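You operate a simulated robot arm through the tools that you are given. There is no shell and no other tool.

You are at the controls of a simulated robot arm. One attempt, no reset.

## Task
Send the bruised apple down the reject chute and put the loose apple in its place.
Fine: in the cell where the bruised one lay; add one on the counter.

It is judged by the outcome, as a careful person would: the job done as asked, and still so three seconds after it is handed in. It fails if anything else is knocked over, pushed out of place, dropped, spilled or broken.

## Robot
A 6-joint arm with a two-finger parallel gripper, fixed in place. Base frame: the origin is at the foot of the arm, x ahead of it, y to its left, z up; the work surface is at about z = 0.885. Readings come in m, degrees, newtons and seconds.
With the tool pointing down near the work surface it reaches from about 0.36 to 0.82 m from the base axis. Its first joint turns from -166.0 to 166.0 degrees. Payload 3.91 kg.
The tool frame sits at the grasp point between the pads (the TCP): z along the fingers, y along the line on which they close. The tips reach 0.03 m beyond it. Largest opening 0.11 m; finger width 0.02, thickness 0.01; the body of the gripper, 0.048 by 0.112 m, starts 0.055 m behind the TCP.
Orientation is told as [roll, pitch, yaw] about the base's x, y, z axes, in that order, counted from this pose: with the fingers straight down and closing along the base's y, the tool's x points along the base's -x, its y along +y and its z along -z.

## Interface
- The arm moves only by the tool move_arm. Its argument "plan" is a list that holds one entry, the list of rows, each a list of 7 numbers: the shift along the tool's x, y, z in units of 150 mm (1.0 is 150 mm), then the turn, a rotation vector about the tool's x, y, z in units of 90 degrees (1.0 is 90 degrees), then the finger opening in m, from 0 to 0.11. In form: [[[x, y, z, rx, ry, rz, claw], ...]]. A call has 1 to 20 rows; each row is the pose to reach, as a shift and turn from the pose commanded when the call began, along the tool's axes at that moment. A call with a number of a shift or a turn outside -1 to 1 is refused whole. Each row takes 0.2 s and may step no farther than 0.05 m and 8.6 degrees from the row before; otherwise, or with a gripper value out of range, the whole call is refused. A pose out of reach is approached as far as the arm can. The call stops where the force on the tool passes 40 N (or 10 N more than at its start, if that is more) or the arm is blocked; 0.2 s more then pass. Each finger travels about 0.045 m/s and halts on what it meets, pressing with about 29 N; the grip force reading is that of the motor and also rises with nothing between the fingers. The clock runs only during rows and for 0.2 s after the last one: add rows that repeat a pose to give the fingers time. The reply holds the time, the measured pose of the TCP, the force on the tool along the base axes, the opening and the grip force, in the units named above and with some noise, with the torque about the TCP (base axes, N m) and any sound that the robot's microphone picked up.
- Cameras (640 x 400 px; columns grow to the right, rows downward): "scene" is fixed at [0.4003, 0.6497, 1.6555]; the picture's right is [-0.96, -0.30, 0.00], its down [-0.21, 0.69, -0.69] and it looks along [0.20, -0.66, -0.73] (base axes); focal length 358 px, centre (320, 200). "wrist" rides on the gripper at [0.077, 0.007, -0.114] in the tool frame; the picture's right is [-0.09, 1.00, 0.00], its down [-0.80, -0.07, -0.59] and it looks along [-0.59, -0.05, 0.80] (tool axes); focal length 270 px, centre (320, 200). There is no depth. A picture from a camera that has moved, and an enlarged one, comes with that camera's place and axes in the base frame and with its lens.
- get_image(camera): a new picture of that camera. It takes no simulated time.
- move_column(by): slides the trunk up (or, below 0, down) by that many m; the arm rides with it, the base frame stays. It gives what a move gives, with no picture.
- inspect(camera, box): a new picture of the part [left, top, right, bottom] of that camera's present view, enlarged. It takes no simulated time.
- hand_in(): hands the job in; it is judged then, once.

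Places have to be worked out from the pictures, the camera data and where the tool is seen. Open the gripper and draw the arm clear of the work before you hand the job in, unless the task says otherwise.

The tools are called after "Call:" as a command line: name --argument value ..., lists and objects as JSON in quotes. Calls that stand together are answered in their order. move_arm: Moves the arm, as the interface text tells. Its arguments: {"type":"object","properties":{"plan":{"type":"array","items":{"type":"array","items":{"type":"array","items":{"type":"number"}}}}},"required":["plan"]} The other tools are called the same way: move_column (by) slides the trunk up or down; get_image (camera) takes a picture; inspect (camera, box) takes an enlarged picture of a part of a camera's view; hand_in () hands the job in.

At the start:

```text
t: 0.0
eef_pos: [0.4113, 0.0224, 1.2938]
orientation: [0.0, 0.0, 0.0]
contact_force: [0.5, 0.1, 0.0]
torque: [0.02, 0.01, -0.04]
gripper_width: 0.1098
grip_force: 0.0
trunk travel left (down, up): [-0.575, 0.035]
```

scene: 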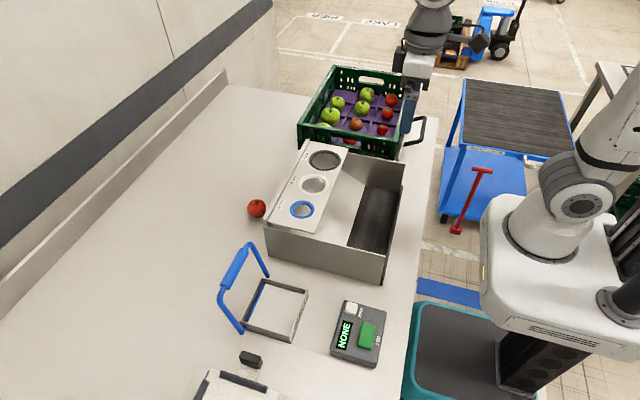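
wrist: 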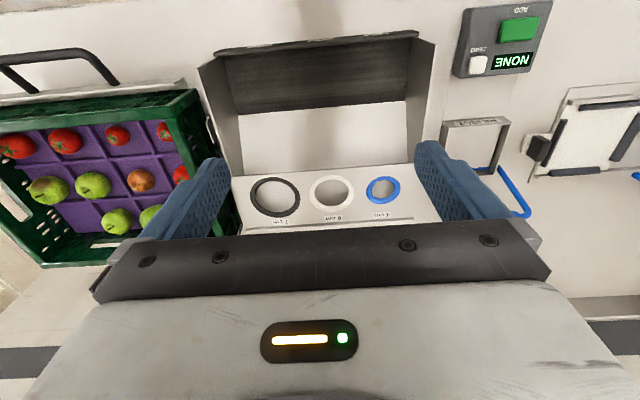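

I'll look closely at the scene first: crate of apples, grading station with chute/rings, loose apple, and counter device showing "NONE".

Call:
inspect --camera "scene" --box '[280, 50, 440, 160]'

Call:
inspect --camera "scene" --box '[230, 130, 430, 290]'

Call:
inspect --camera "scene" --box '[190, 230, 410, 400]'

Call:
inspect --camera "wrist" --box '[0, 60, 240, 270]'

Call:
inspect --camera "wrist" --box '[430, 0, 640, 200]'

```text
3.64 times, centred on (360, 105) of scene
camera zoom: at [0.4003, 0.6497, 1.6555], right [-0.96, -0.3, 0.0], down [-0.21, 0.69, -0.69], along [0.2, -0.66, -0.73], focal length 1302 px, centre (174, 546)
```

zoom: 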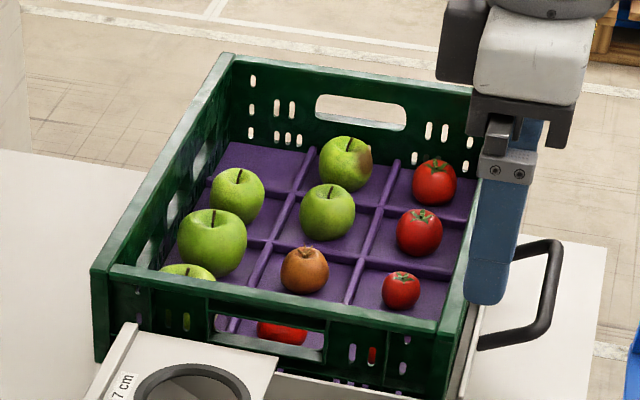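

```text
2.50 times, centred on (330, 210) of scene
camera zoom: at [0.4003, 0.6497, 1.6555], right [-0.96, -0.3, 0.0], down [-0.21, 0.69, -0.69], along [0.2, -0.66, -0.73], focal length 895 px, centre (295, 175)
```

zoom: 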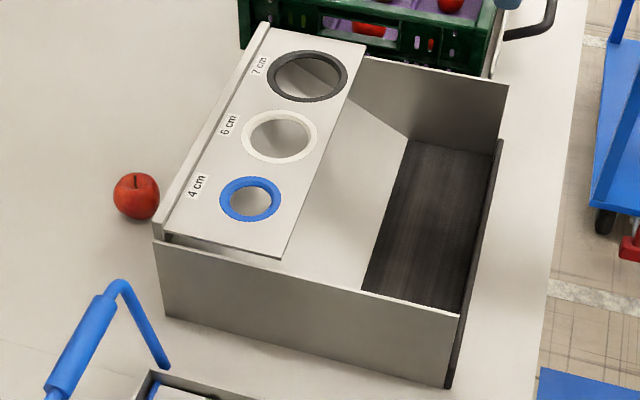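

```text
2.35 times, centred on (300, 315) of scene
camera zoom: at [0.4003, 0.6497, 1.6555], right [-0.96, -0.3, 0.0], down [-0.21, 0.69, -0.69], along [0.2, -0.66, -0.73], focal length 843 px, centre (367, -71)
```

zoom: 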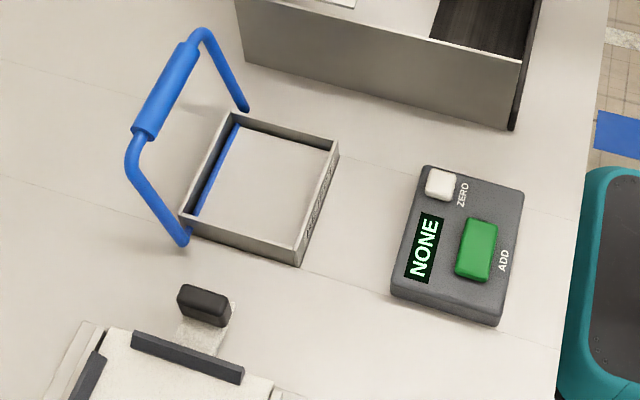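

```text
1.90 times, centred on (120, 165) of wrist
camera zoom: at [0.3361, 0.0292, 1.4087], right [0.09, 1.0, 0.0], down [0.8, -0.07, 0.59], along [0.59, -0.05, -0.8], focal length 515 px, centre (701, 267)
```

zoom: 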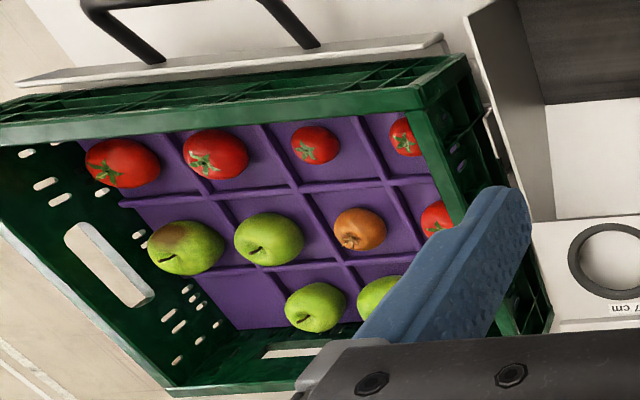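

```text
2.00 times, centred on (535, 100) of wrist
camera zoom: at [0.3361, 0.0292, 1.4087], right [0.09, 1.0, 0.0], down [0.8, -0.07, 0.59], along [0.59, -0.05, -0.8], focal length 541 px, centre (-110, 400)
```

zoom: 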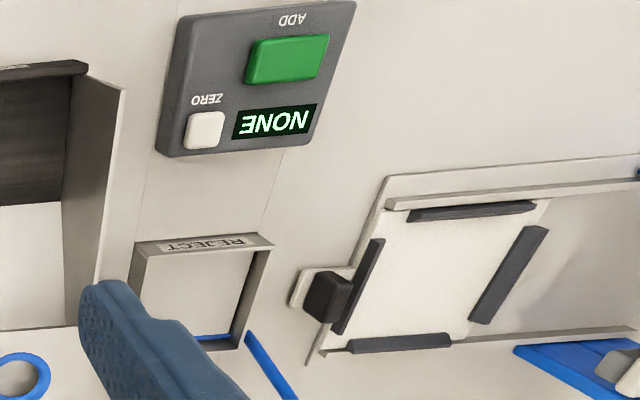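

The bruised apple looks to be the green one with a brown patch in the crate's far row (~[0.59, -0.56, 0.95]); the loose red apple is at ~[0.76, 0.06]. The "REJECT" frame with the blue handle is near [0.60, 0.32]. I'll move sideways at height to view the reject frame and the counter.

Call:
move_arm --plan '[[[0, 0.2, 0, 0, 0, 0, 0.11], [0, 0.5, 0, 0, 0, 0, 0.11], [0, 0.8, 0, 0, 0, 0, 0.11], [0, 1, 0, 0, 0, 0, 0.11]]]'

Call:
move_arm --plan '[[[0, 0.3, 0, 0, 0, 0, 0.11], [0, 0.6, 0, 0, 0, 0, 0.11], [0, 0.85, 0, 0, 0, 0, 0.11], [0, 1, 0, 0, 0, 0, 0.11]]]'

Call:
get_image --camera "wrist"

Call:
get_image --camera "scene"

```text
t: 1.0
eef_pos: [0.412, 0.173, 1.2929]
orientation: [0.0, 0.0, -0.1]
contact_force: [-0.3, 0.7, 0.0]
torque: [0.01, 0.03, -0.01]
gripper_width: 0.11
grip_force: 0.1
trunk travel left (down, up): [-0.575, 0.035]
```

```text
t: 2.0
eef_pos: [0.4121, 0.3226, 1.2925]
orientation: [0.0, -0.1, 0.1]
contact_force: [1.5, -0.2, -0.9]
torque: [-0.03, 0.02, 0.02]
gripper_width: 0.1098
grip_force: 0.1
trunk travel left (down, up): [-0.575, 0.035]
```

```text
taken
camera wrist: at [0.3365, 0.33, 1.408], right [0.09, 1.0, 0.0], down [0.8, -0.07, 0.59], along [0.59, -0.05, -0.8], focal length 270 px, centre (320, 200)
```

wrist: 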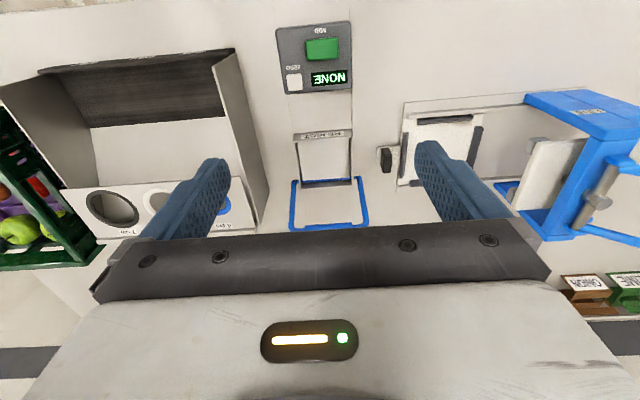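

```text
taken
```

scene: 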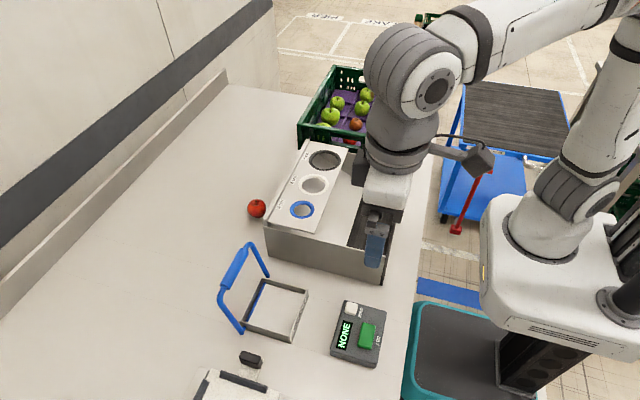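

Call:
inspect --camera "wrist" --box '[260, 110, 400, 240]'

Call:
inspect --camera "wrist" --box '[260, 10, 380, 130]'

Call:
inspect --camera "wrist" --box '[370, 80, 640, 310]'

Call:
inspect --camera "scene" --box '[205, 230, 325, 350]'

```text
3.08 times, centred on (330, 175) of wrist
camera zoom: at [0.3365, 0.33, 1.408], right [0.09, 1.0, 0.0], down [0.8, -0.07, 0.59], along [0.59, -0.05, -0.8], focal length 832 px, centre (289, 277)
```

zoom: 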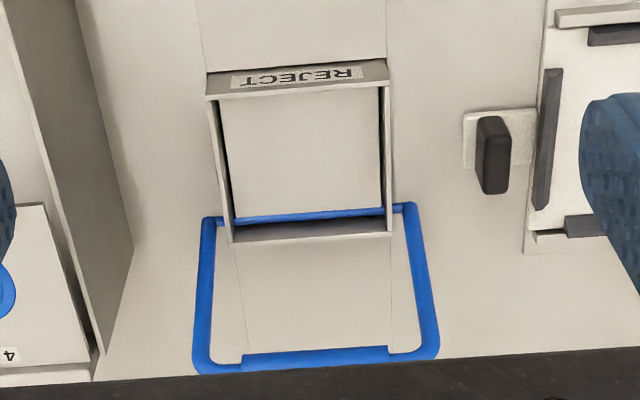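

```text
3.33 times, centred on (320, 70) of wrist
camera zoom: at [0.3365, 0.33, 1.408], right [0.09, 1.0, 0.0], down [0.8, -0.07, 0.59], along [0.59, -0.05, -0.8], focal length 901 px, centre (320, 633)
```

zoom: 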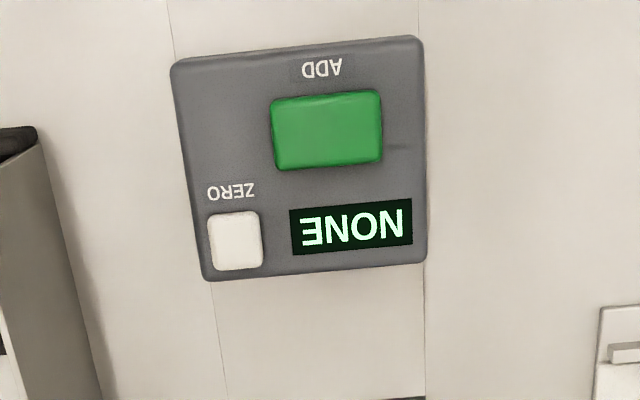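

```text
1.74 times, centred on (505, 195) of wrist
camera zoom: at [0.3365, 0.33, 1.408], right [0.09, 1.0, 0.0], down [0.8, -0.07, 0.59], along [0.59, -0.05, -0.8], focal length 470 px, centre (-2, 209)
```

zoom: 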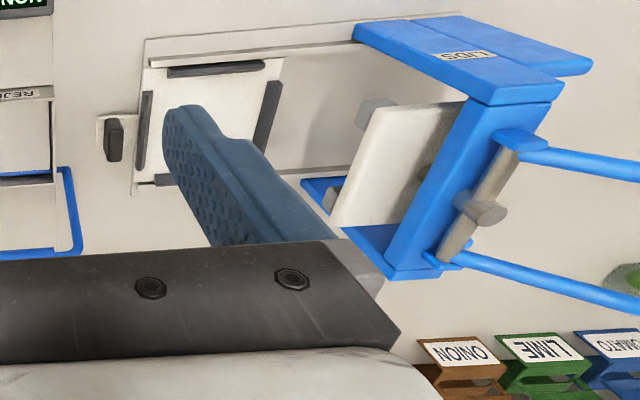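

```text
3.33 times, centred on (265, 290) of scene
camera zoom: at [0.4003, 0.6497, 1.6555], right [-0.96, -0.3, 0.0], down [-0.21, 0.69, -0.69], along [0.2, -0.66, -0.73], focal length 1194 px, centre (503, -100)
```

zoom: 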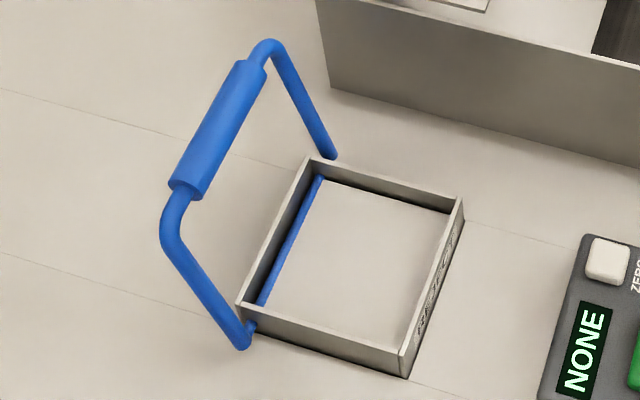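

The reject chute is a collar with a closed flap hinged on its far side by a blue axle and bail handle (bar near [0.686, 0.318, 1.02]); the ADD button is at about [0.398, 0.327]. Now I'll travel at height toward the crate to look at it closely.

Call:
move_arm --plan '[[[0, -0.2, 0, 0, 0, 0, 0.11], [0, -0.5, 0, 0, 0, 0, 0.11], [0, -0.8, 0, 0, 0, 0, 0.11], [0, -1, 0, 0, 0, 0, 0.11]]]'

Call:
move_arm --plan '[[[0, -0.3, 0, 0, 0, 0, 0.11], [0, -0.6, 0, 0, 0, 0, 0.11], [0, -0.8, 0, 0, 0, 0, 0.11], [0, -1, 0, 0, 0, 0, 0.11]]]'

Call:
move_arm --plan '[[[0, -0.3, 0, 0, 0, 0, 0.11], [0, -0.6, 0, 0, 0, 0, 0.11], [0, -0.8, 0, 0, 0, 0, 0.11], [0, -1, 0, 0, 0, 0, 0.11]]]'

Call:
move_arm --plan '[[[0, -0.3, 0, 0, 0, 0, 0.11], [0, -0.6, 0, 0, 0, 0, 0.11], [0, -0.8, 0, 0, 0, 0, 0.11], [0, -1, 0, 0, 0, 0, 0.11]]]'

Call:
get_image --camera "wrist"

```text
t: 3.0
eef_pos: [0.4114, 0.1706, 1.294]
orientation: [-0.1, 0.0, 0.1]
contact_force: [0.6, -0.4, -0.8]
torque: [0.01, -0.03, 0.02]
gripper_width: 0.1101
grip_force: 0.0
trunk travel left (down, up): [-0.575, 0.035]
```

```text
t: 4.0
eef_pos: [0.4116, 0.0206, 1.2939]
orientation: [0.0, 0.0, 0.0]
contact_force: [-0.1, -0.5, 1.0]
torque: [0.02, -0.03, 0.02]
gripper_width: 0.1099
grip_force: 0.1
trunk travel left (down, up): [-0.575, 0.035]
```

```text
t: 5.0
eef_pos: [0.4105, -0.1283, 1.2927]
orientation: [0.0, 0.0, 0.0]
contact_force: [-0.8, -0.4, 0.0]
torque: [0.01, 0.01, 0.01]
gripper_width: 0.1102
grip_force: 0.1
trunk travel left (down, up): [-0.575, 0.035]
```

```text
t: 6.0
eef_pos: [0.4107, -0.2786, 1.2928]
orientation: [0.0, 0.1, 0.1]
contact_force: [0.2, 0.0, 0.6]
torque: [0.01, 0.0, -0.01]
gripper_width: 0.1101
grip_force: 0.1
trunk travel left (down, up): [-0.575, 0.035]
```

```text
taken
camera wrist: at [0.3358, -0.2719, 1.408], right [0.09, 1.0, 0.0], down [0.8, -0.07, 0.59], along [0.59, -0.05, -0.8], focal length 270 px, centre (320, 200)
```

wrist: 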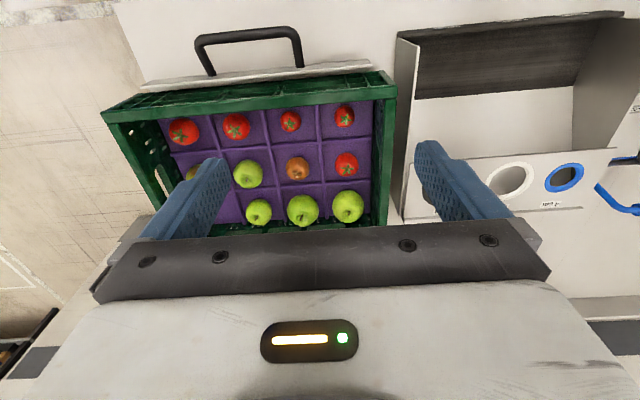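

The crate grid is visible: 3 cells deep in x and 4 along y; the bruised apple is partly hidden by the left finger. I'll move another 15 cm in −y to see it directly.

Call:
move_arm --plan '[[[0, -0.3, 0, 0, 0, 0, 0.11], [0, -0.6, 0, 0, 0, 0, 0.11], [0, -0.8, 0, 0, 0, 0, 0.11], [0, -1, 0, 0, 0, 0, 0.11]]]'

Call:
get_image --camera "wrist"

Call:
inspect --camera "wrist" --box '[220, 60, 420, 230]'

Call:
inspect --camera "scene" --box '[280, 50, 440, 160]'

```text
t: 7.0
eef_pos: [0.4133, -0.4302, 1.2915]
orientation: [0.0, 0.0, 0.0]
contact_force: [0.2, 0.1, -0.9]
torque: [0.02, -0.01, 0.01]
gripper_width: 0.11
grip_force: 0.1
trunk travel left (down, up): [-0.575, 0.035]
```

```text
taken
camera wrist: at [0.3367, -0.4225, 1.4073], right [0.09, 1.0, 0.0], down [0.8, -0.07, 0.59], along [0.59, -0.05, -0.8], focal length 270 px, centre (320, 200)
```

wrist: 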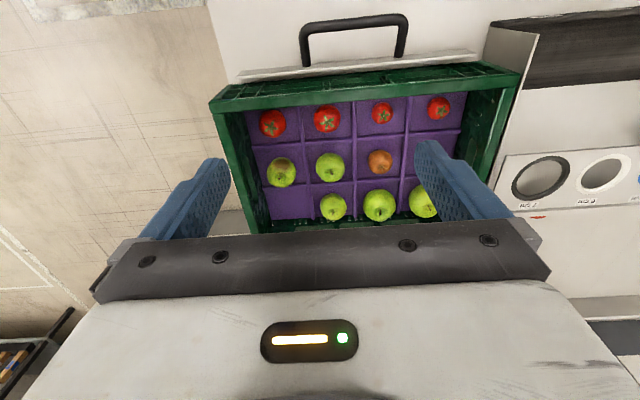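

```text
2.35 times, centred on (320, 145) of wrist
camera zoom: at [0.3367, -0.4225, 1.4073], right [0.09, 1.0, 0.0], down [0.8, -0.07, 0.59], along [0.59, -0.05, -0.8], focal length 636 px, centre (320, 329)
```

zoom: 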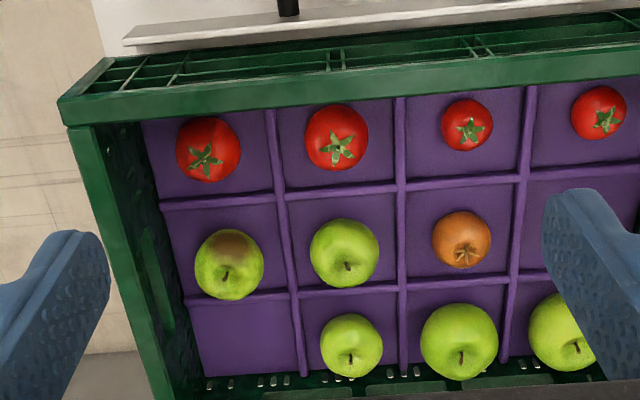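

```text
3.64 times, centred on (360, 105) of scene
camera zoom: at [0.4003, 0.6497, 1.6555], right [-0.96, -0.3, 0.0], down [-0.21, 0.69, -0.69], along [0.2, -0.66, -0.73], focal length 1302 px, centre (174, 546)
```

zoom: 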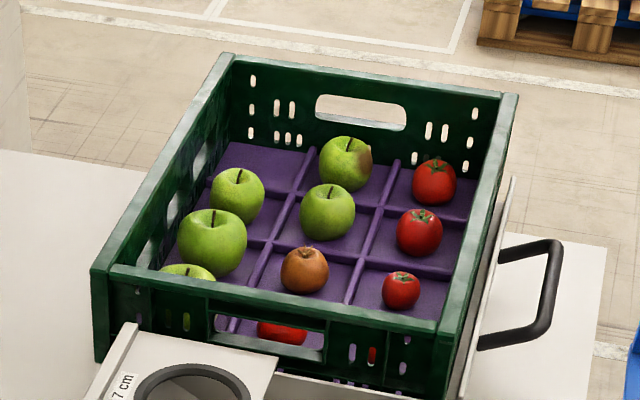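

Triangulating both cameras, the bruised apple is at about [0.583, -0.517, 0.977], ~5.4 cm wide, crate rim at z≈1.04, with cell pitch ~9 cm. I'll approach above it while turning the gripper −90° so the fingers close along base x (empty cell on one side, tomato with ample gap on the other).

Call:
move_arm --plan '[[[-0.08, -0.04, 0.02, 0, 0, 0.085, 0.105], [-0.17, -0.08, 0.05, 0, 0, 0.17, 0.1], [-0.25, -0.12, 0.08, 0, 0, 0.255, 0.095], [-0.33, -0.16, 0.1, 0, 0, 0.34, 0.09], [-0.42, -0.2, 0.13, 0, 0, 0.425, 0.085], [-0.5, -0.25, 0.16, 0, 0, 0.51, 0.08], [-0.58, -0.3, 0.19, 0, 0, 0.595, 0.08], [-0.67, -0.34, 0.22, 0, 0, 0.68, 0.08], [-0.75, -0.38, 0.25, 0, 0, 0.765, 0.08], [-0.83, -0.42, 0.28, 0, 0, 0.85, 0.08], [-0.92, -0.46, 0.3, 0, 0, 0.93, 0.08], [-1, -0.5, 0.33, 0, 0, 1, 0.08]]]'

Call:
get_image --camera "wrist"

Call:
get_image --camera "scene"

```text
t: 9.6
eef_pos: [0.5631, -0.5048, 1.2437]
orientation: [-0.1, -0.1, -90.2]
contact_force: [0.7, -0.9, 0.7]
torque: [0.01, -0.01, -0.01]
gripper_width: 0.0799
grip_force: 0.1
trunk travel left (down, up): [-0.575, 0.035]
```

```text
taken
camera wrist: at [0.5714, -0.4265, 1.3584], right [1.0, -0.09, 0.0], down [-0.07, -0.8, 0.59], along [-0.05, -0.59, -0.8], focal length 270 px, centre (320, 200)
```

wrist: 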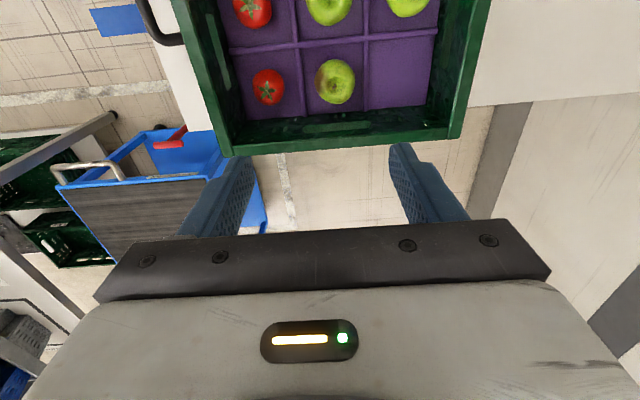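

```text
taken
```

scene: 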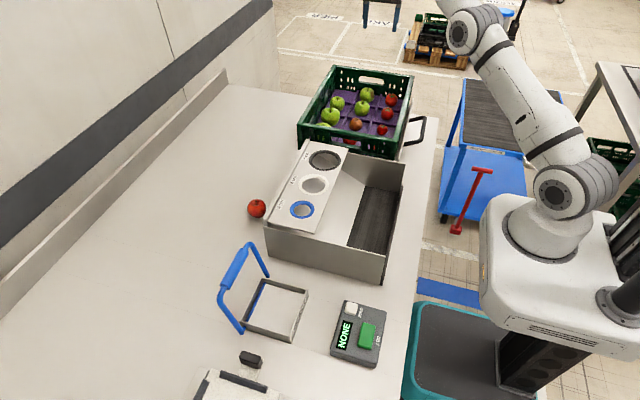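

The arm is over the crate; projecting the wrist view again places the bruised apple at ≈[0.583, −0.515]. I'll zoom in to check the cell floor and dividers before descending.

Call:
inspect --camera "wrist" --box '[210, 0, 480, 160]'

Call:
inspect --camera "scene" --box '[300, 60, 420, 150]'

```text
2.37 times, centred on (345, 80) of wrist
camera zoom: at [0.5714, -0.4265, 1.3584], right [1.0, -0.09, 0.0], down [-0.07, -0.8, 0.59], along [-0.05, -0.59, -0.8], focal length 641 px, centre (261, 484)
```

zoom: 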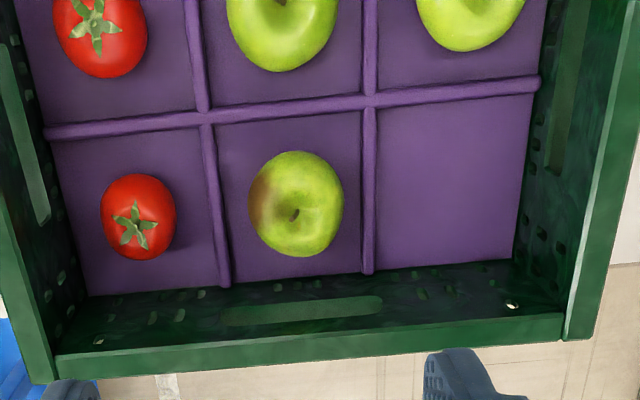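

```text
4.44 times, centred on (360, 105) of scene
camera zoom: at [0.4003, 0.6497, 1.6555], right [-0.96, -0.3, 0.0], down [-0.21, 0.69, -0.69], along [0.2, -0.66, -0.73], focal length 1592 px, centre (142, 622)
```

zoom: 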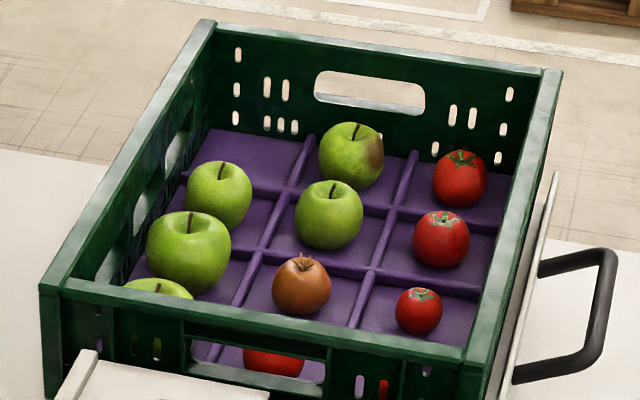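

The dividers are low ridges, and the cell is centred at ≈[0.582, −0.517]. I'll centre over the apple and go down to z≈1.10, with the opening at 7.5 cm.

Call:
move_arm --plan '[[[-0.03, 0.05, 0.1, 0, 0, 0, 0.075], [-0.06, 0.1, 0.3, 0, 0, 0, 0.075], [-0.078, 0.133, 0.55, 0, 0, 0, 0.075], [-0.078, 0.133, 0.8, 0, 0, 0, 0.075], [-0.078, 0.133, 0.95, 0, 0, 0, 0.075], [-0.078, 0.133, 0.95, 0, 0, 0, 0.075]]]'

Call:
get_image --camera "wrist"

Call:
inspect --camera "scene" --box '[280, 30, 460, 160]'

```text
t: 11.0
eef_pos: [0.5828, -0.5149, 1.1002]
orientation: [0.0, 0.0, -90.1]
contact_force: [-0.9, -0.8, -0.6]
torque: [0.01, -0.03, 0.0]
gripper_width: 0.0751
grip_force: 0.0
trunk travel left (down, up): [-0.575, 0.035]
```

```text
taken
camera wrist: at [0.5905, -0.437, 1.2168], right [1.0, -0.09, 0.0], down [-0.07, -0.8, 0.59], along [-0.05, -0.59, -0.8], focal length 270 px, centre (320, 200)
```

wrist: 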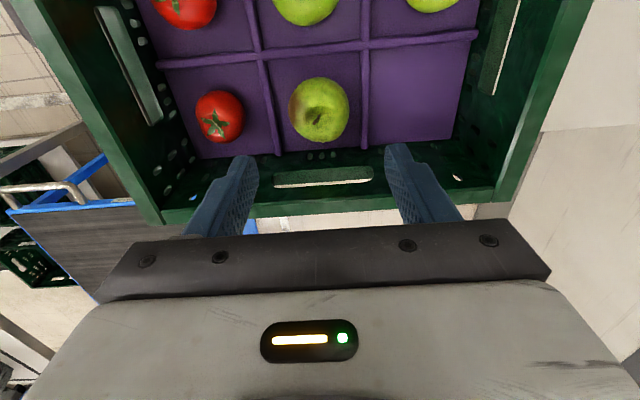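

```text
3.08 times, centred on (370, 95) of scene
camera zoom: at [0.4003, 0.6497, 1.6555], right [-0.96, -0.3, 0.0], down [-0.21, 0.69, -0.69], along [0.2, -0.66, -0.73], focal length 1102 px, centre (166, 523)
```

zoom: 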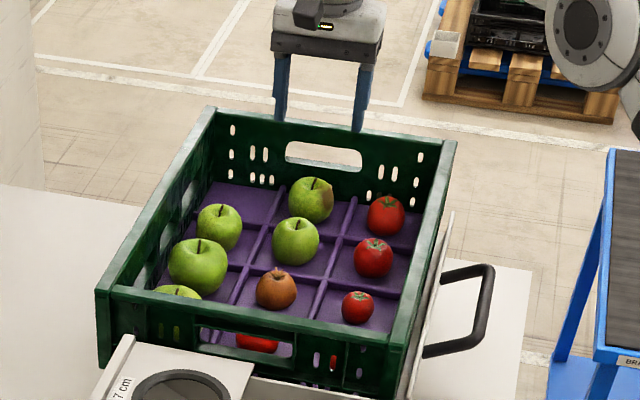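

The gripper is centred over the bruised apple (projected at [0.5826, −0.5145]). I'll descend to TCP z≈0.993, so the tips stay above the ridges, and watch the force.

Call:
move_arm --plan '[[[0, 0, 0.2, 0, 0, 0, 0.075], [0, 0, 0.4, 0, 0, 0, 0.075], [0, 0, 0.55, 0, 0, 0, 0.075], [0, 0, 0.65, 0, 0, 0, 0.075], [0, 0, 0.713, 0, 0, 0, 0.075], [0, 0, 0.713, 0, 0, 0, 0.075]]]'

Call:
get_image --camera "wrist"

Call:
inspect --camera "scene" --box '[300, 60, 420, 150]'

```text
t: 12.4
eef_pos: [0.5814, -0.514, 0.9965]
orientation: [0.0, 0.0, -90.0]
contact_force: [0.9, -1.3, 12.0]
torque: [0.01, 0.17, 0.1]
gripper_width: 0.0745
grip_force: 0.0
trunk travel left (down, up): [-0.575, 0.035]
```

```text
taken
camera wrist: at [0.5891, -0.437, 1.1118], right [1.0, -0.09, 0.0], down [-0.07, -0.8, 0.6], along [-0.05, -0.59, -0.8], focal length 270 px, centre (320, 200)
```

wrist: 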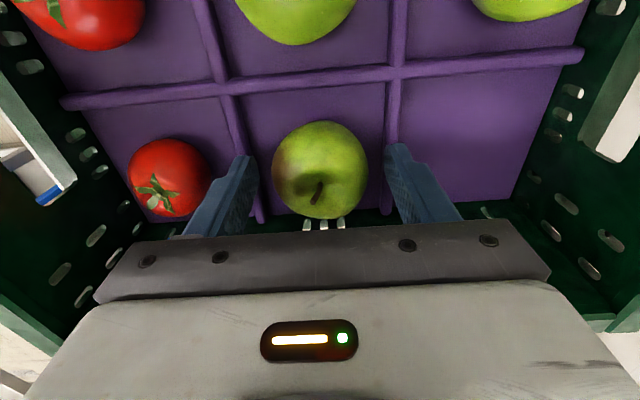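

```text
4.44 times, centred on (360, 105) of scene
camera zoom: at [0.4003, 0.6497, 1.6555], right [-0.96, -0.3, 0.0], down [-0.21, 0.69, -0.69], along [0.2, -0.66, -0.73], focal length 1592 px, centre (142, 622)
```

zoom: 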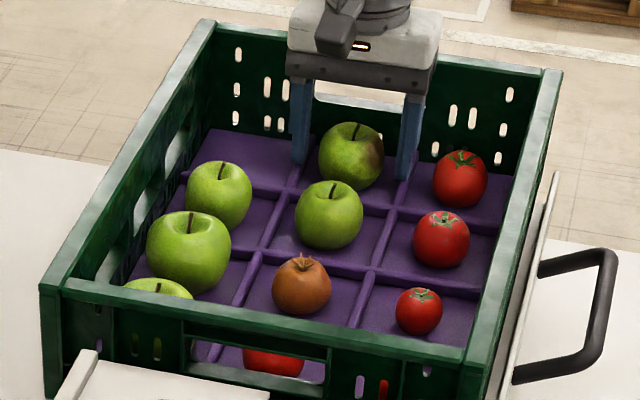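

The tips are just touching the divider ridges (12 N up, z=0.9965), and the apple is centred between the fingers. I'll raise 6 mm to clear the ridges and close on it.

Call:
move_arm --plan '[[[0, 0, -0.04, 0, 0, 0, 0.075], [0, 0, -0.04, 0, 0, 0, 0.06], [0, 0, -0.04, 0, 0, 0, 0.045], [0, 0, -0.04, 0, 0, 0, 0.03], [0, 0, -0.04, 0, 0, 0, 0.03], [0, 0, -0.04, 0, 0, 0, 0.03], [0, 0, -0.04, 0, 0, 0, 0.03]]]'

Call:
get_image --camera "wrist"

```text
t: 14.0
eef_pos: [0.5835, -0.5147, 1.0]
orientation: [-0.1, 0.1, -90.0]
contact_force: [-0.1, 0.0, 0.7]
torque: [0.03, 0.0, -0.03]
gripper_width: 0.0518
grip_force: 29.1
trunk travel left (down, up): [-0.575, 0.035]
```

```text
taken
camera wrist: at [0.5899, -0.4374, 1.1158], right [1.0, -0.09, 0.0], down [-0.07, -0.8, 0.59], along [-0.05, -0.59, -0.8], focal length 270 px, centre (320, 200)
```

wrist: 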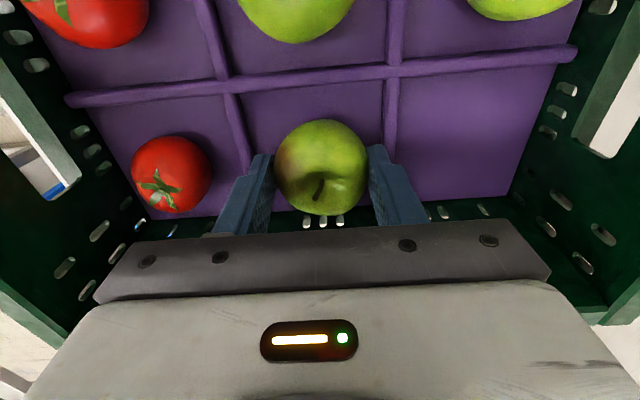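

Gripped at 5.18 cm with 29 N. I'll lift gently and check that the apple comes along without slipping.

Call:
move_arm --plan '[[[0, 0, -0.05, 0, 0, 0, 0.03], [0, 0, -0.12, 0, 0, 0, 0.03], [0, 0, -0.2, 0, 0, 0, 0.03], [0, 0, -0.27, 0, 0, 0, 0.03]]]'

Call:
get_image --camera "wrist"

Call:
inspect --camera "scene" --box '[300, 60, 420, 150]'

```text
t: 15.0
eef_pos: [0.5809, -0.5146, 1.0413]
orientation: [0.0, 0.0, -90.1]
contact_force: [-0.7, 0.1, 0.6]
torque: [-0.03, 0.02, -0.01]
gripper_width: 0.0513
grip_force: 28.7
trunk travel left (down, up): [-0.575, 0.035]
```

```text
taken
camera wrist: at [0.5898, -0.4374, 1.1566], right [1.0, -0.09, 0.0], down [-0.07, -0.8, 0.59], along [-0.05, -0.59, -0.8], focal length 270 px, centre (320, 200)
```

wrist: 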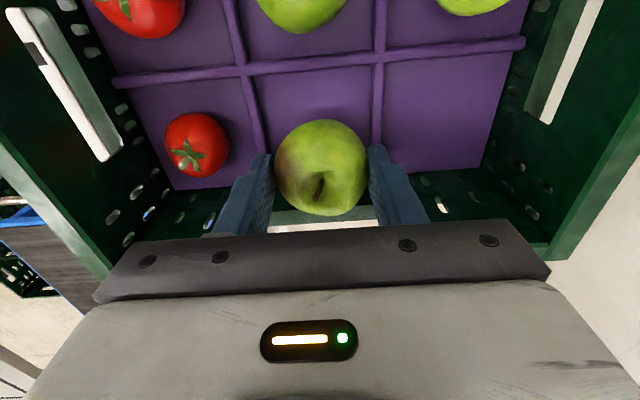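

```text
4.44 times, centred on (360, 105) of scene
camera zoom: at [0.4003, 0.6497, 1.6555], right [-0.96, -0.3, 0.0], down [-0.21, 0.69, -0.69], along [0.2, -0.66, -0.73], focal length 1592 px, centre (142, 622)
```

zoom: 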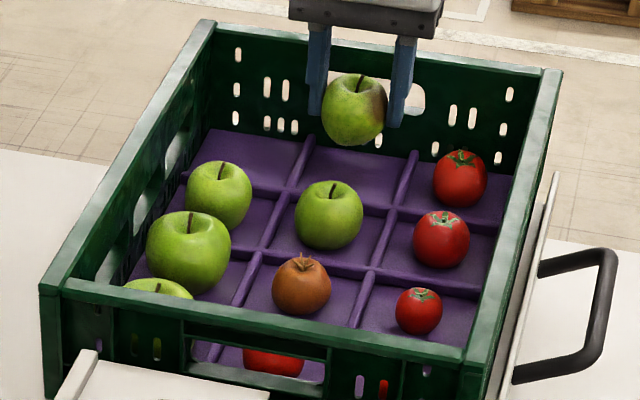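

The apple is lifted cleanly, leaving its neighbours undisturbed. I'll raise it further and carry it over toward the chute, turning the gripper back to yaw 0 on the way.

Call:
move_arm --plan '[[[0, 0, -0.15, 0, 0, 0, 0.03], [0, 0, -0.4, 0, 0, 0, 0.03], [0, 0, -0.65, 0, 0, 0, 0.03], [0, 0, -0.88, 0, 0, 0, 0.03], [0, 0, -1, 0, 0, 0, 0.03]]]'

Call:
move_arm --plan '[[[0.04, 0, 0, 0, 0, -0.06, 0.03], [0.1, 0, 0, 0, 0, -0.14, 0.03], [0.2, 0, 0, 0, 0, -0.225, 0.03], [0.3, 0, 0, 0, 0, -0.31, 0.03], [0.4, 0, 0, 0, 0, -0.395, 0.03], [0.5, 0, 0, 0, 0, -0.48, 0.03], [0.6, 0, 0, 0, 0, -0.565, 0.03], [0.7, 0, 0, 0, 0, -0.65, 0.03], [0.8, 0, 0, 0, 0, -0.735, 0.03], [0.88, 0, 0, 0, 0, -0.82, 0.03], [0.94, 0, 0, 0, 0, -0.905, 0.03], [1, 0, 0, 0, 0, -0.97, 0.03], [1, 0, 0, 0, 0, -1, 0.03]]]'

Call:
get_image --camera "wrist"

```text
t: 16.2
eef_pos: [0.5827, -0.514, 1.1896]
orientation: [-0.1, 0.0, -89.9]
contact_force: [0.5, 0.6, -0.3]
torque: [0.02, 0.01, -0.02]
gripper_width: 0.0517
grip_force: 29.2
trunk travel left (down, up): [-0.575, 0.035]
```

```text
t: 19.0
eef_pos: [0.582, -0.3643, 1.1898]
orientation: [0.1, 0.1, 0.1]
contact_force: [-0.2, -0.2, 0.1]
torque: [0.03, 0.0, 0.0]
gripper_width: 0.0517
grip_force: 29.1
trunk travel left (down, up): [-0.575, 0.035]
```

```text
taken
camera wrist: at [0.5064, -0.3579, 1.3062], right [0.09, 1.0, 0.0], down [0.8, -0.07, 0.59], along [0.59, -0.05, -0.8], focal length 270 px, centre (320, 200)
```

wrist: 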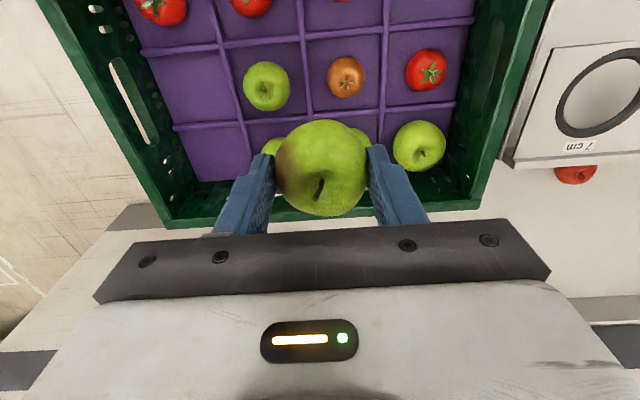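

The apple is secure (29 N). I'll continue in +y at z≈1.19 toward the chute.

Call:
move_arm --plan '[[[0, 0.12, 0, 0, 0, 0, 0.03], [0, 0.35, 0, 0, 0, 0, 0.03], [0, 0.6, 0, 0, 0, 0, 0.03], [0, 0.85, 0, 0, 0, 0, 0.03], [0, 1, 0, 0, 0, 0, 0.03]]]'

Call:
move_arm --plan '[[[0, 0.12, 0, 0, 0, 0, 0.03], [0, 0.35, 0, 0, 0, 0, 0.03], [0, 0.6, 0, 0, 0, 0, 0.03], [0, 0.85, 0, 0, 0, 0, 0.03], [0, 1, 0, 0, 0, 0, 0.03]]]'

Call:
move_arm --plan '[[[0, 0.12, 0, 0, 0, 0, 0.03], [0, 0.35, 0, 0, 0, 0, 0.03], [0, 0.6, 0, 0, 0, 0, 0.03], [0, 0.85, 0, 0, 0, 0, 0.03], [0, 1, 0, 0, 0, 0, 0.03]]]'

Call:
move_arm --plan '[[[0, 0.12, 0, 0, 0, 0, 0.03], [0, 0.35, 0, 0, 0, 0, 0.03], [0, 0.6, 0, 0, 0, 0, 0.03], [0, 0.85, 0, 0, 0, 0, 0.03], [0, 1, 0, 0, 0, 0, 0.03]]]'

Call:
get_image --camera "wrist"

Call:
get_image --camera "scene"

```text
t: 20.2
eef_pos: [0.5837, -0.2128, 1.189]
orientation: [0.0, 0.0, 0.0]
contact_force: [-0.7, -0.2, -0.8]
torque: [0.0, 0.0, 0.02]
gripper_width: 0.0513
grip_force: 29.2
trunk travel left (down, up): [-0.575, 0.035]
```

```text
t: 21.4
eef_pos: [0.5811, -0.0645, 1.1907]
orientation: [0.0, 0.1, 0.0]
contact_force: [0.3, 0.9, -0.5]
torque: [-0.02, 0.0, 0.05]
gripper_width: 0.0515
grip_force: 29.1
trunk travel left (down, up): [-0.575, 0.035]
```

```text
t: 22.6
eef_pos: [0.5822, 0.0856, 1.1909]
orientation: [0.1, 0.0, -0.1]
contact_force: [0.4, -0.8, -0.8]
torque: [0.0, -0.01, -0.02]
gripper_width: 0.0515
grip_force: 29.1
trunk travel left (down, up): [-0.575, 0.035]
```

```text
t: 23.8
eef_pos: [0.5819, 0.2357, 1.1904]
orientation: [0.0, 0.0, 0.0]
contact_force: [-0.4, -0.3, -0.5]
torque: [0.04, 0.0, -0.01]
gripper_width: 0.0516
grip_force: 28.5
trunk travel left (down, up): [-0.575, 0.035]
```

```text
taken
camera wrist: at [0.5063, 0.2429, 1.3055], right [0.09, 1.0, 0.0], down [0.8, -0.07, 0.59], along [0.59, -0.05, -0.8], focal length 270 px, centre (320, 200)
```

wrist: 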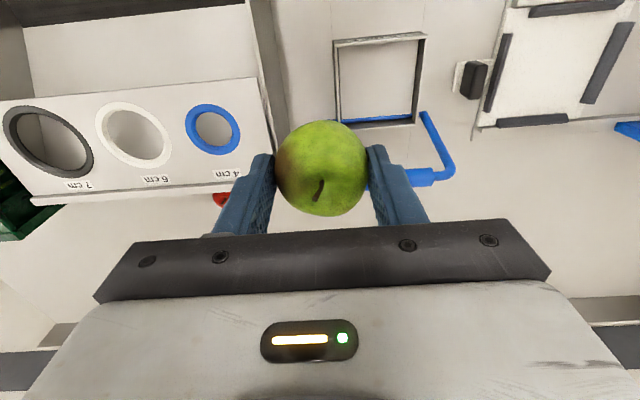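

```text
taken
```

scene: 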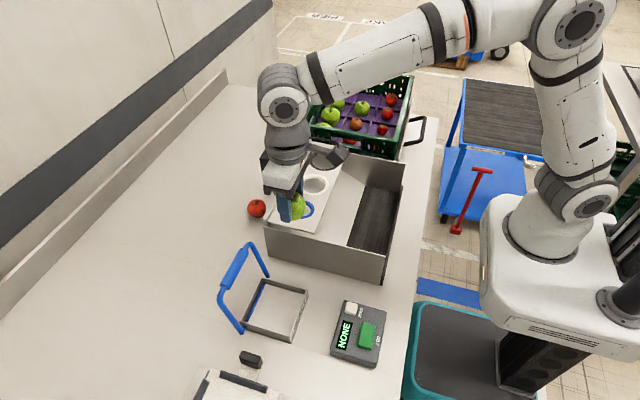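

Apple still held; the frame projects to centre ≈[0.605, 0.316], and the handle bar is beyond at x≈0.69. I'll move over the frame centre and lower to z≈1.04.

Call:
move_arm --plan '[[[-0.05, 0.12, 0, 0, 0, 0, 0.03], [-0.1, 0.35, 0, 0, 0, 0, 0.03], [-0.16, 0.54, 0.05, 0, 0, 0, 0.03], [-0.16, 0.54, 0.3, 0, 0, 0, 0.03], [-0.16, 0.54, 0.6, 0, 0, 0, 0.03], [-0.16, 0.54, 0.85, 0, 0, 0, 0.03], [-0.16, 0.54, 1, 0, 0, 0, 0.03]]]'

Call:
get_image --camera "wrist"

Call:
inspect --camera "scene" --box '[190, 210, 350, 360]'

```text
t: 25.4
eef_pos: [0.6088, 0.3166, 1.0408]
orientation: [-0.1, 0.0, 0.0]
contact_force: [0.0, 0.5, -1.6]
torque: [0.01, -0.02, 0.0]
gripper_width: 0.0516
grip_force: 29.0
trunk travel left (down, up): [-0.575, 0.035]
```

```text
taken
camera wrist: at [0.5312, 0.3249, 1.1559], right [0.09, 1.0, 0.0], down [0.8, -0.07, 0.59], along [0.59, -0.05, -0.8], focal length 270 px, centre (320, 200)
```

wrist: 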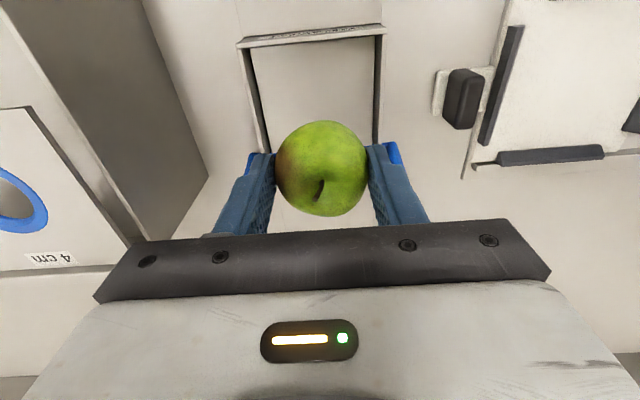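

```text
2.67 times, centred on (270, 285) of scene
camera zoom: at [0.4003, 0.6497, 1.6555], right [-0.96, -0.3, 0.0], down [-0.21, 0.69, -0.69], along [0.2, -0.66, -0.73], focal length 955 px, centre (453, -27)
```

zoom: 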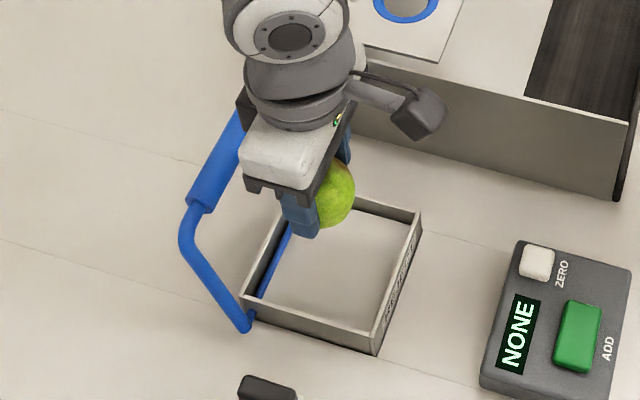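

The apple is over the frame and the handle is clear. I'll lower slowly to about z=0.946, so the apple's bottom is nearly at the flap.

Call:
move_arm --plan '[[[0.03, 0, 0.15, 0, 0, 0, 0.03], [0.03, 0, 0.3, 0, 0, 0, 0.03], [0.03, 0, 0.43, 0, 0, 0, 0.03], [0.03, 0, 0.53, 0, 0, 0, 0.03], [0.03, 0, 0.6, 0, 0, 0, 0.03], [0.03, 0, 0.633, 0, 0, 0, 0.03]]]'

Call:
get_image --camera "wrist"

Call:
inspect --camera "scene" --box '[190, 210, 350, 360]'

```text
t: 26.8
eef_pos: [0.6015, 0.3156, 0.9459]
orientation: [0.1, 0.0, 0.1]
contact_force: [0.1, -0.2, 0.1]
torque: [0.01, 0.0, 0.0]
gripper_width: 0.0512
grip_force: 28.9
trunk travel left (down, up): [-0.575, 0.035]
```

```text
taken
camera wrist: at [0.5258, 0.3237, 1.0609], right [0.09, 1.0, 0.0], down [0.8, -0.07, 0.59], along [0.59, -0.05, -0.8], focal length 270 px, centre (320, 200)
```

wrist: 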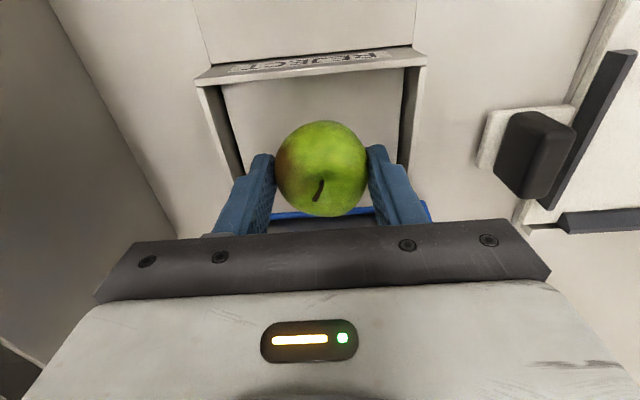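

```text
2.67 times, centred on (270, 285) of scene
camera zoom: at [0.4003, 0.6497, 1.6555], right [-0.96, -0.3, 0.0], down [-0.21, 0.69, -0.69], along [0.2, -0.66, -0.73], focal length 955 px, centre (453, -27)
```

zoom: 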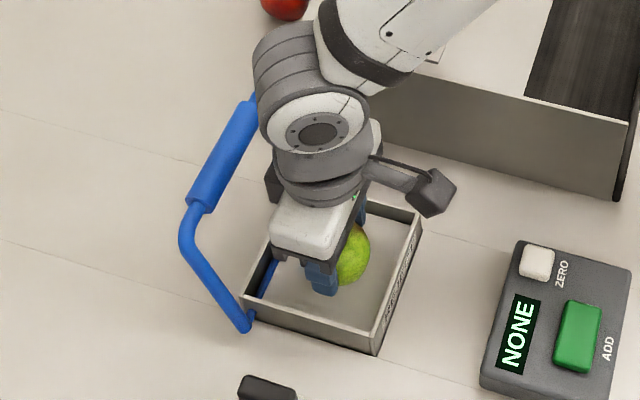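

Still free of contact at z=0.946. I'll lower a few mm more until the apple is close to resting on the flap.

Call:
move_arm --plan '[[[0, 0, 0.015, 0, 0, 0, 0.03], [0, 0, 0.03, 0, 0, 0, 0.03], [0, 0, 0.04, 0, 0, 0, 0.03], [0, 0, 0.04, 0, 0, 0, 0.03]]]'

```text
t: 27.8
eef_pos: [0.6012, 0.316, 0.9397]
orientation: [0.0, -0.1, 0.1]
contact_force: [-0.3, -1.1, 3.4]
torque: [0.02, -0.02, 0.04]
gripper_width: 0.0514
grip_force: 29.0
trunk travel left (down, up): [-0.575, 0.035]
```

A light 3.4 N contact shows the apple touching the flap. I'll open slowly to 6.5 cm to release it inside the frame.

Call:
move_arm --plan '[[[0, 0, 0, 0, 0, 0, 0.052], [0, 0, 0, 0, 0, 0, 0.058], [0, 0, 0, 0, 0, 0, 0.066], [0, 0, 0, 0, 0, 0, 0.068], [0, 0, 0, 0, 0, 0, 0.068]]]'

Call:
get_image --camera "wrist"

Call:
inspect --camera "scene" --box '[190, 210, 350, 360]'

```text
t: 29.0
eef_pos: [0.601, 0.3174, 0.9394]
orientation: [-0.1, 0.0, 0.1]
contact_force: [-0.2, 0.9, 0.6]
torque: [0.01, 0.01, 0.01]
gripper_width: 0.068
grip_force: 0.0
trunk travel left (down, up): [-0.575, 0.035]
```

```text
taken
camera wrist: at [0.5258, 0.3236, 1.0553], right [0.09, 1.0, 0.0], down [0.8, -0.07, 0.59], along [0.59, -0.05, -0.8], focal length 270 px, centre (320, 200)
```

wrist: 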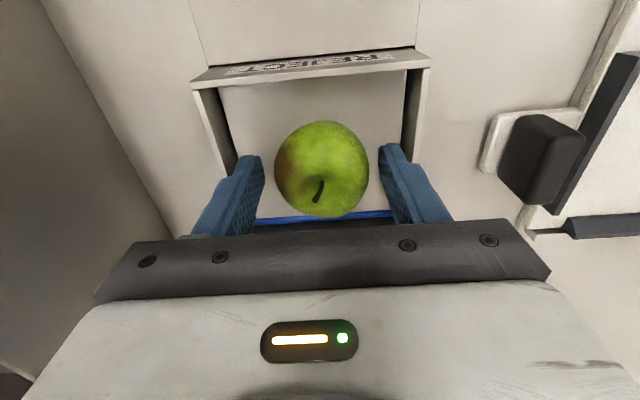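

```text
2.67 times, centred on (270, 285) of scene
camera zoom: at [0.4003, 0.6497, 1.6555], right [-0.96, -0.3, 0.0], down [-0.21, 0.69, -0.69], along [0.2, -0.66, -0.73], focal length 955 px, centre (453, -27)
```

zoom: 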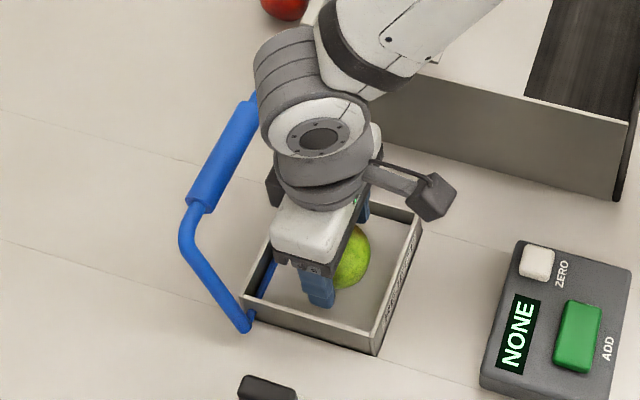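

The apple is resting on the flap inside the frame. I'll raise the arm straight up and take a look.

Call:
move_arm --plan '[[[0, 0, -0.1, 0, 0, 0, 0.068], [0, 0, -0.3, 0, 0, 0, 0.068], [0, 0, -0.6, 0, 0, 0, 0.068], [0, 0, -0.85, 0, 0, 0, 0.068], [0, 0, -1, 0, 0, 0, 0.068]]]'

Call:
move_arm --plan '[[[0, 0, -0.25, 0, 0, 0, 0.06], [0, 0, -0.5, 0, 0, 0, 0.06], [0, 0, -0.7, 0, 0, 0, 0.06]]]'

Call:
get_image --camera "wrist"

Call:
inspect --camera "scene" --box '[190, 210, 350, 360]'

```text
t: 30.2
eef_pos: [0.6, 0.3158, 1.09]
orientation: [0.0, 0.0, -0.1]
contact_force: [-1.1, 0.1, -0.3]
torque: [-0.01, -0.03, 0.01]
gripper_width: 0.0679
grip_force: 0.1
trunk travel left (down, up): [-0.575, 0.035]
```

```text
t: 31.0
eef_pos: [0.6014, 0.3177, 1.1957]
orientation: [0.0, 0.0, 0.0]
contact_force: [0.3, 0.7, -0.3]
torque: [0.01, 0.02, 0.0]
gripper_width: 0.0602
grip_force: 0.1
trunk travel left (down, up): [-0.575, 0.035]
```

```text
taken
camera wrist: at [0.5248, 0.3243, 1.3114], right [0.09, 1.0, 0.0], down [0.8, -0.07, 0.59], along [0.59, -0.05, -0.8], focal length 270 px, centre (320, 200)
```

wrist: 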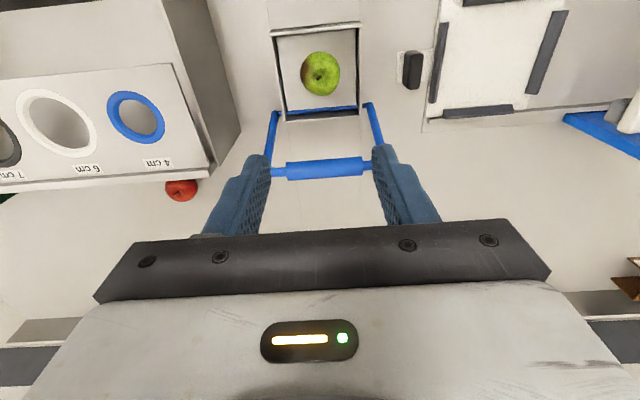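

```text
2.67 times, centred on (270, 285) of scene
camera zoom: at [0.4003, 0.6497, 1.6555], right [-0.96, -0.3, 0.0], down [-0.21, 0.69, -0.69], along [0.2, -0.66, -0.73], focal length 955 px, centre (453, -27)
```

zoom: 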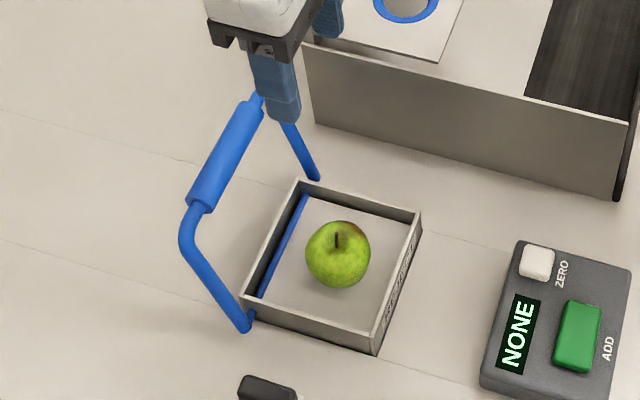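

The bruised apple sits on the closed flap; the handle bar triangulates to [0.689, 0.315, 1.022], with the axle at x≈0.655, z≈0.90. I'll turn the gripper −90° and position it above the bar so the fingers straddle it along x.

Call:
move_arm --plan '[[[-0.04, 0, 0, 0, 0, 0.07, 0.06], [-0.09, 0, 0, 0, 0, 0.155, 0.06], [-0.14, 0, 0, 0, 0, 0.24, 0.06], [-0.19, 0, 0, 0, 0, 0.325, 0.06], [-0.24, 0, 0, 0, 0, 0.41, 0.06], [-0.29, 0, 0, 0, 0, 0.495, 0.06], [-0.34, 0, 0, 0, 0, 0.58, 0.06], [-0.39, 0, 0, 0, 0, 0.665, 0.06], [-0.44, 0, 0, 0, 0, 0.75, 0.06], [-0.49, 0, 0, 0, 0, 0.835, 0.06], [-0.54, 0, 0, 0, 0, 0.92, 0.06], [-0.58, 0, 0, 0, 0, 1, 0.06], [-0.58, 0, 0, 0, 0, 1, 0.06]]]'

Call:
get_image --camera "wrist"

Call:
inspect --camera "scene" --box '[190, 190, 350, 340]'

```text
t: 33.8
eef_pos: [0.6884, 0.3175, 1.1939]
orientation: [0.0, -0.1, -90.2]
contact_force: [0.4, -0.4, 0.3]
torque: [0.0, 0.0, 0.01]
gripper_width: 0.06
grip_force: 0.1
trunk travel left (down, up): [-0.575, 0.035]
```

```text
taken
camera wrist: at [0.6969, 0.3941, 1.3105], right [1.0, -0.09, 0.0], down [-0.07, -0.8, 0.59], along [-0.05, -0.59, -0.8], focal length 270 px, centre (320, 200)
```

wrist: 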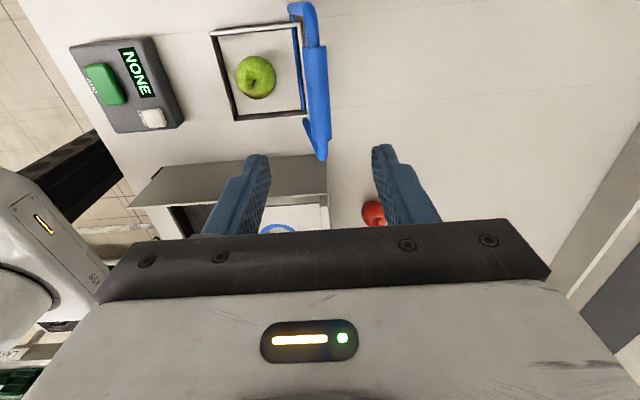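

```text
2.67 times, centred on (270, 265) of scene
camera zoom: at [0.4003, 0.6497, 1.6555], right [-0.96, -0.3, 0.0], down [-0.21, 0.69, -0.69], along [0.2, -0.66, -0.73], focal length 955 px, centre (453, 27)
```

zoom: 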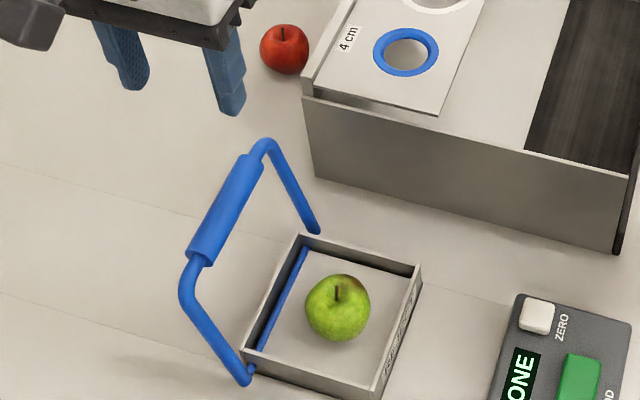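

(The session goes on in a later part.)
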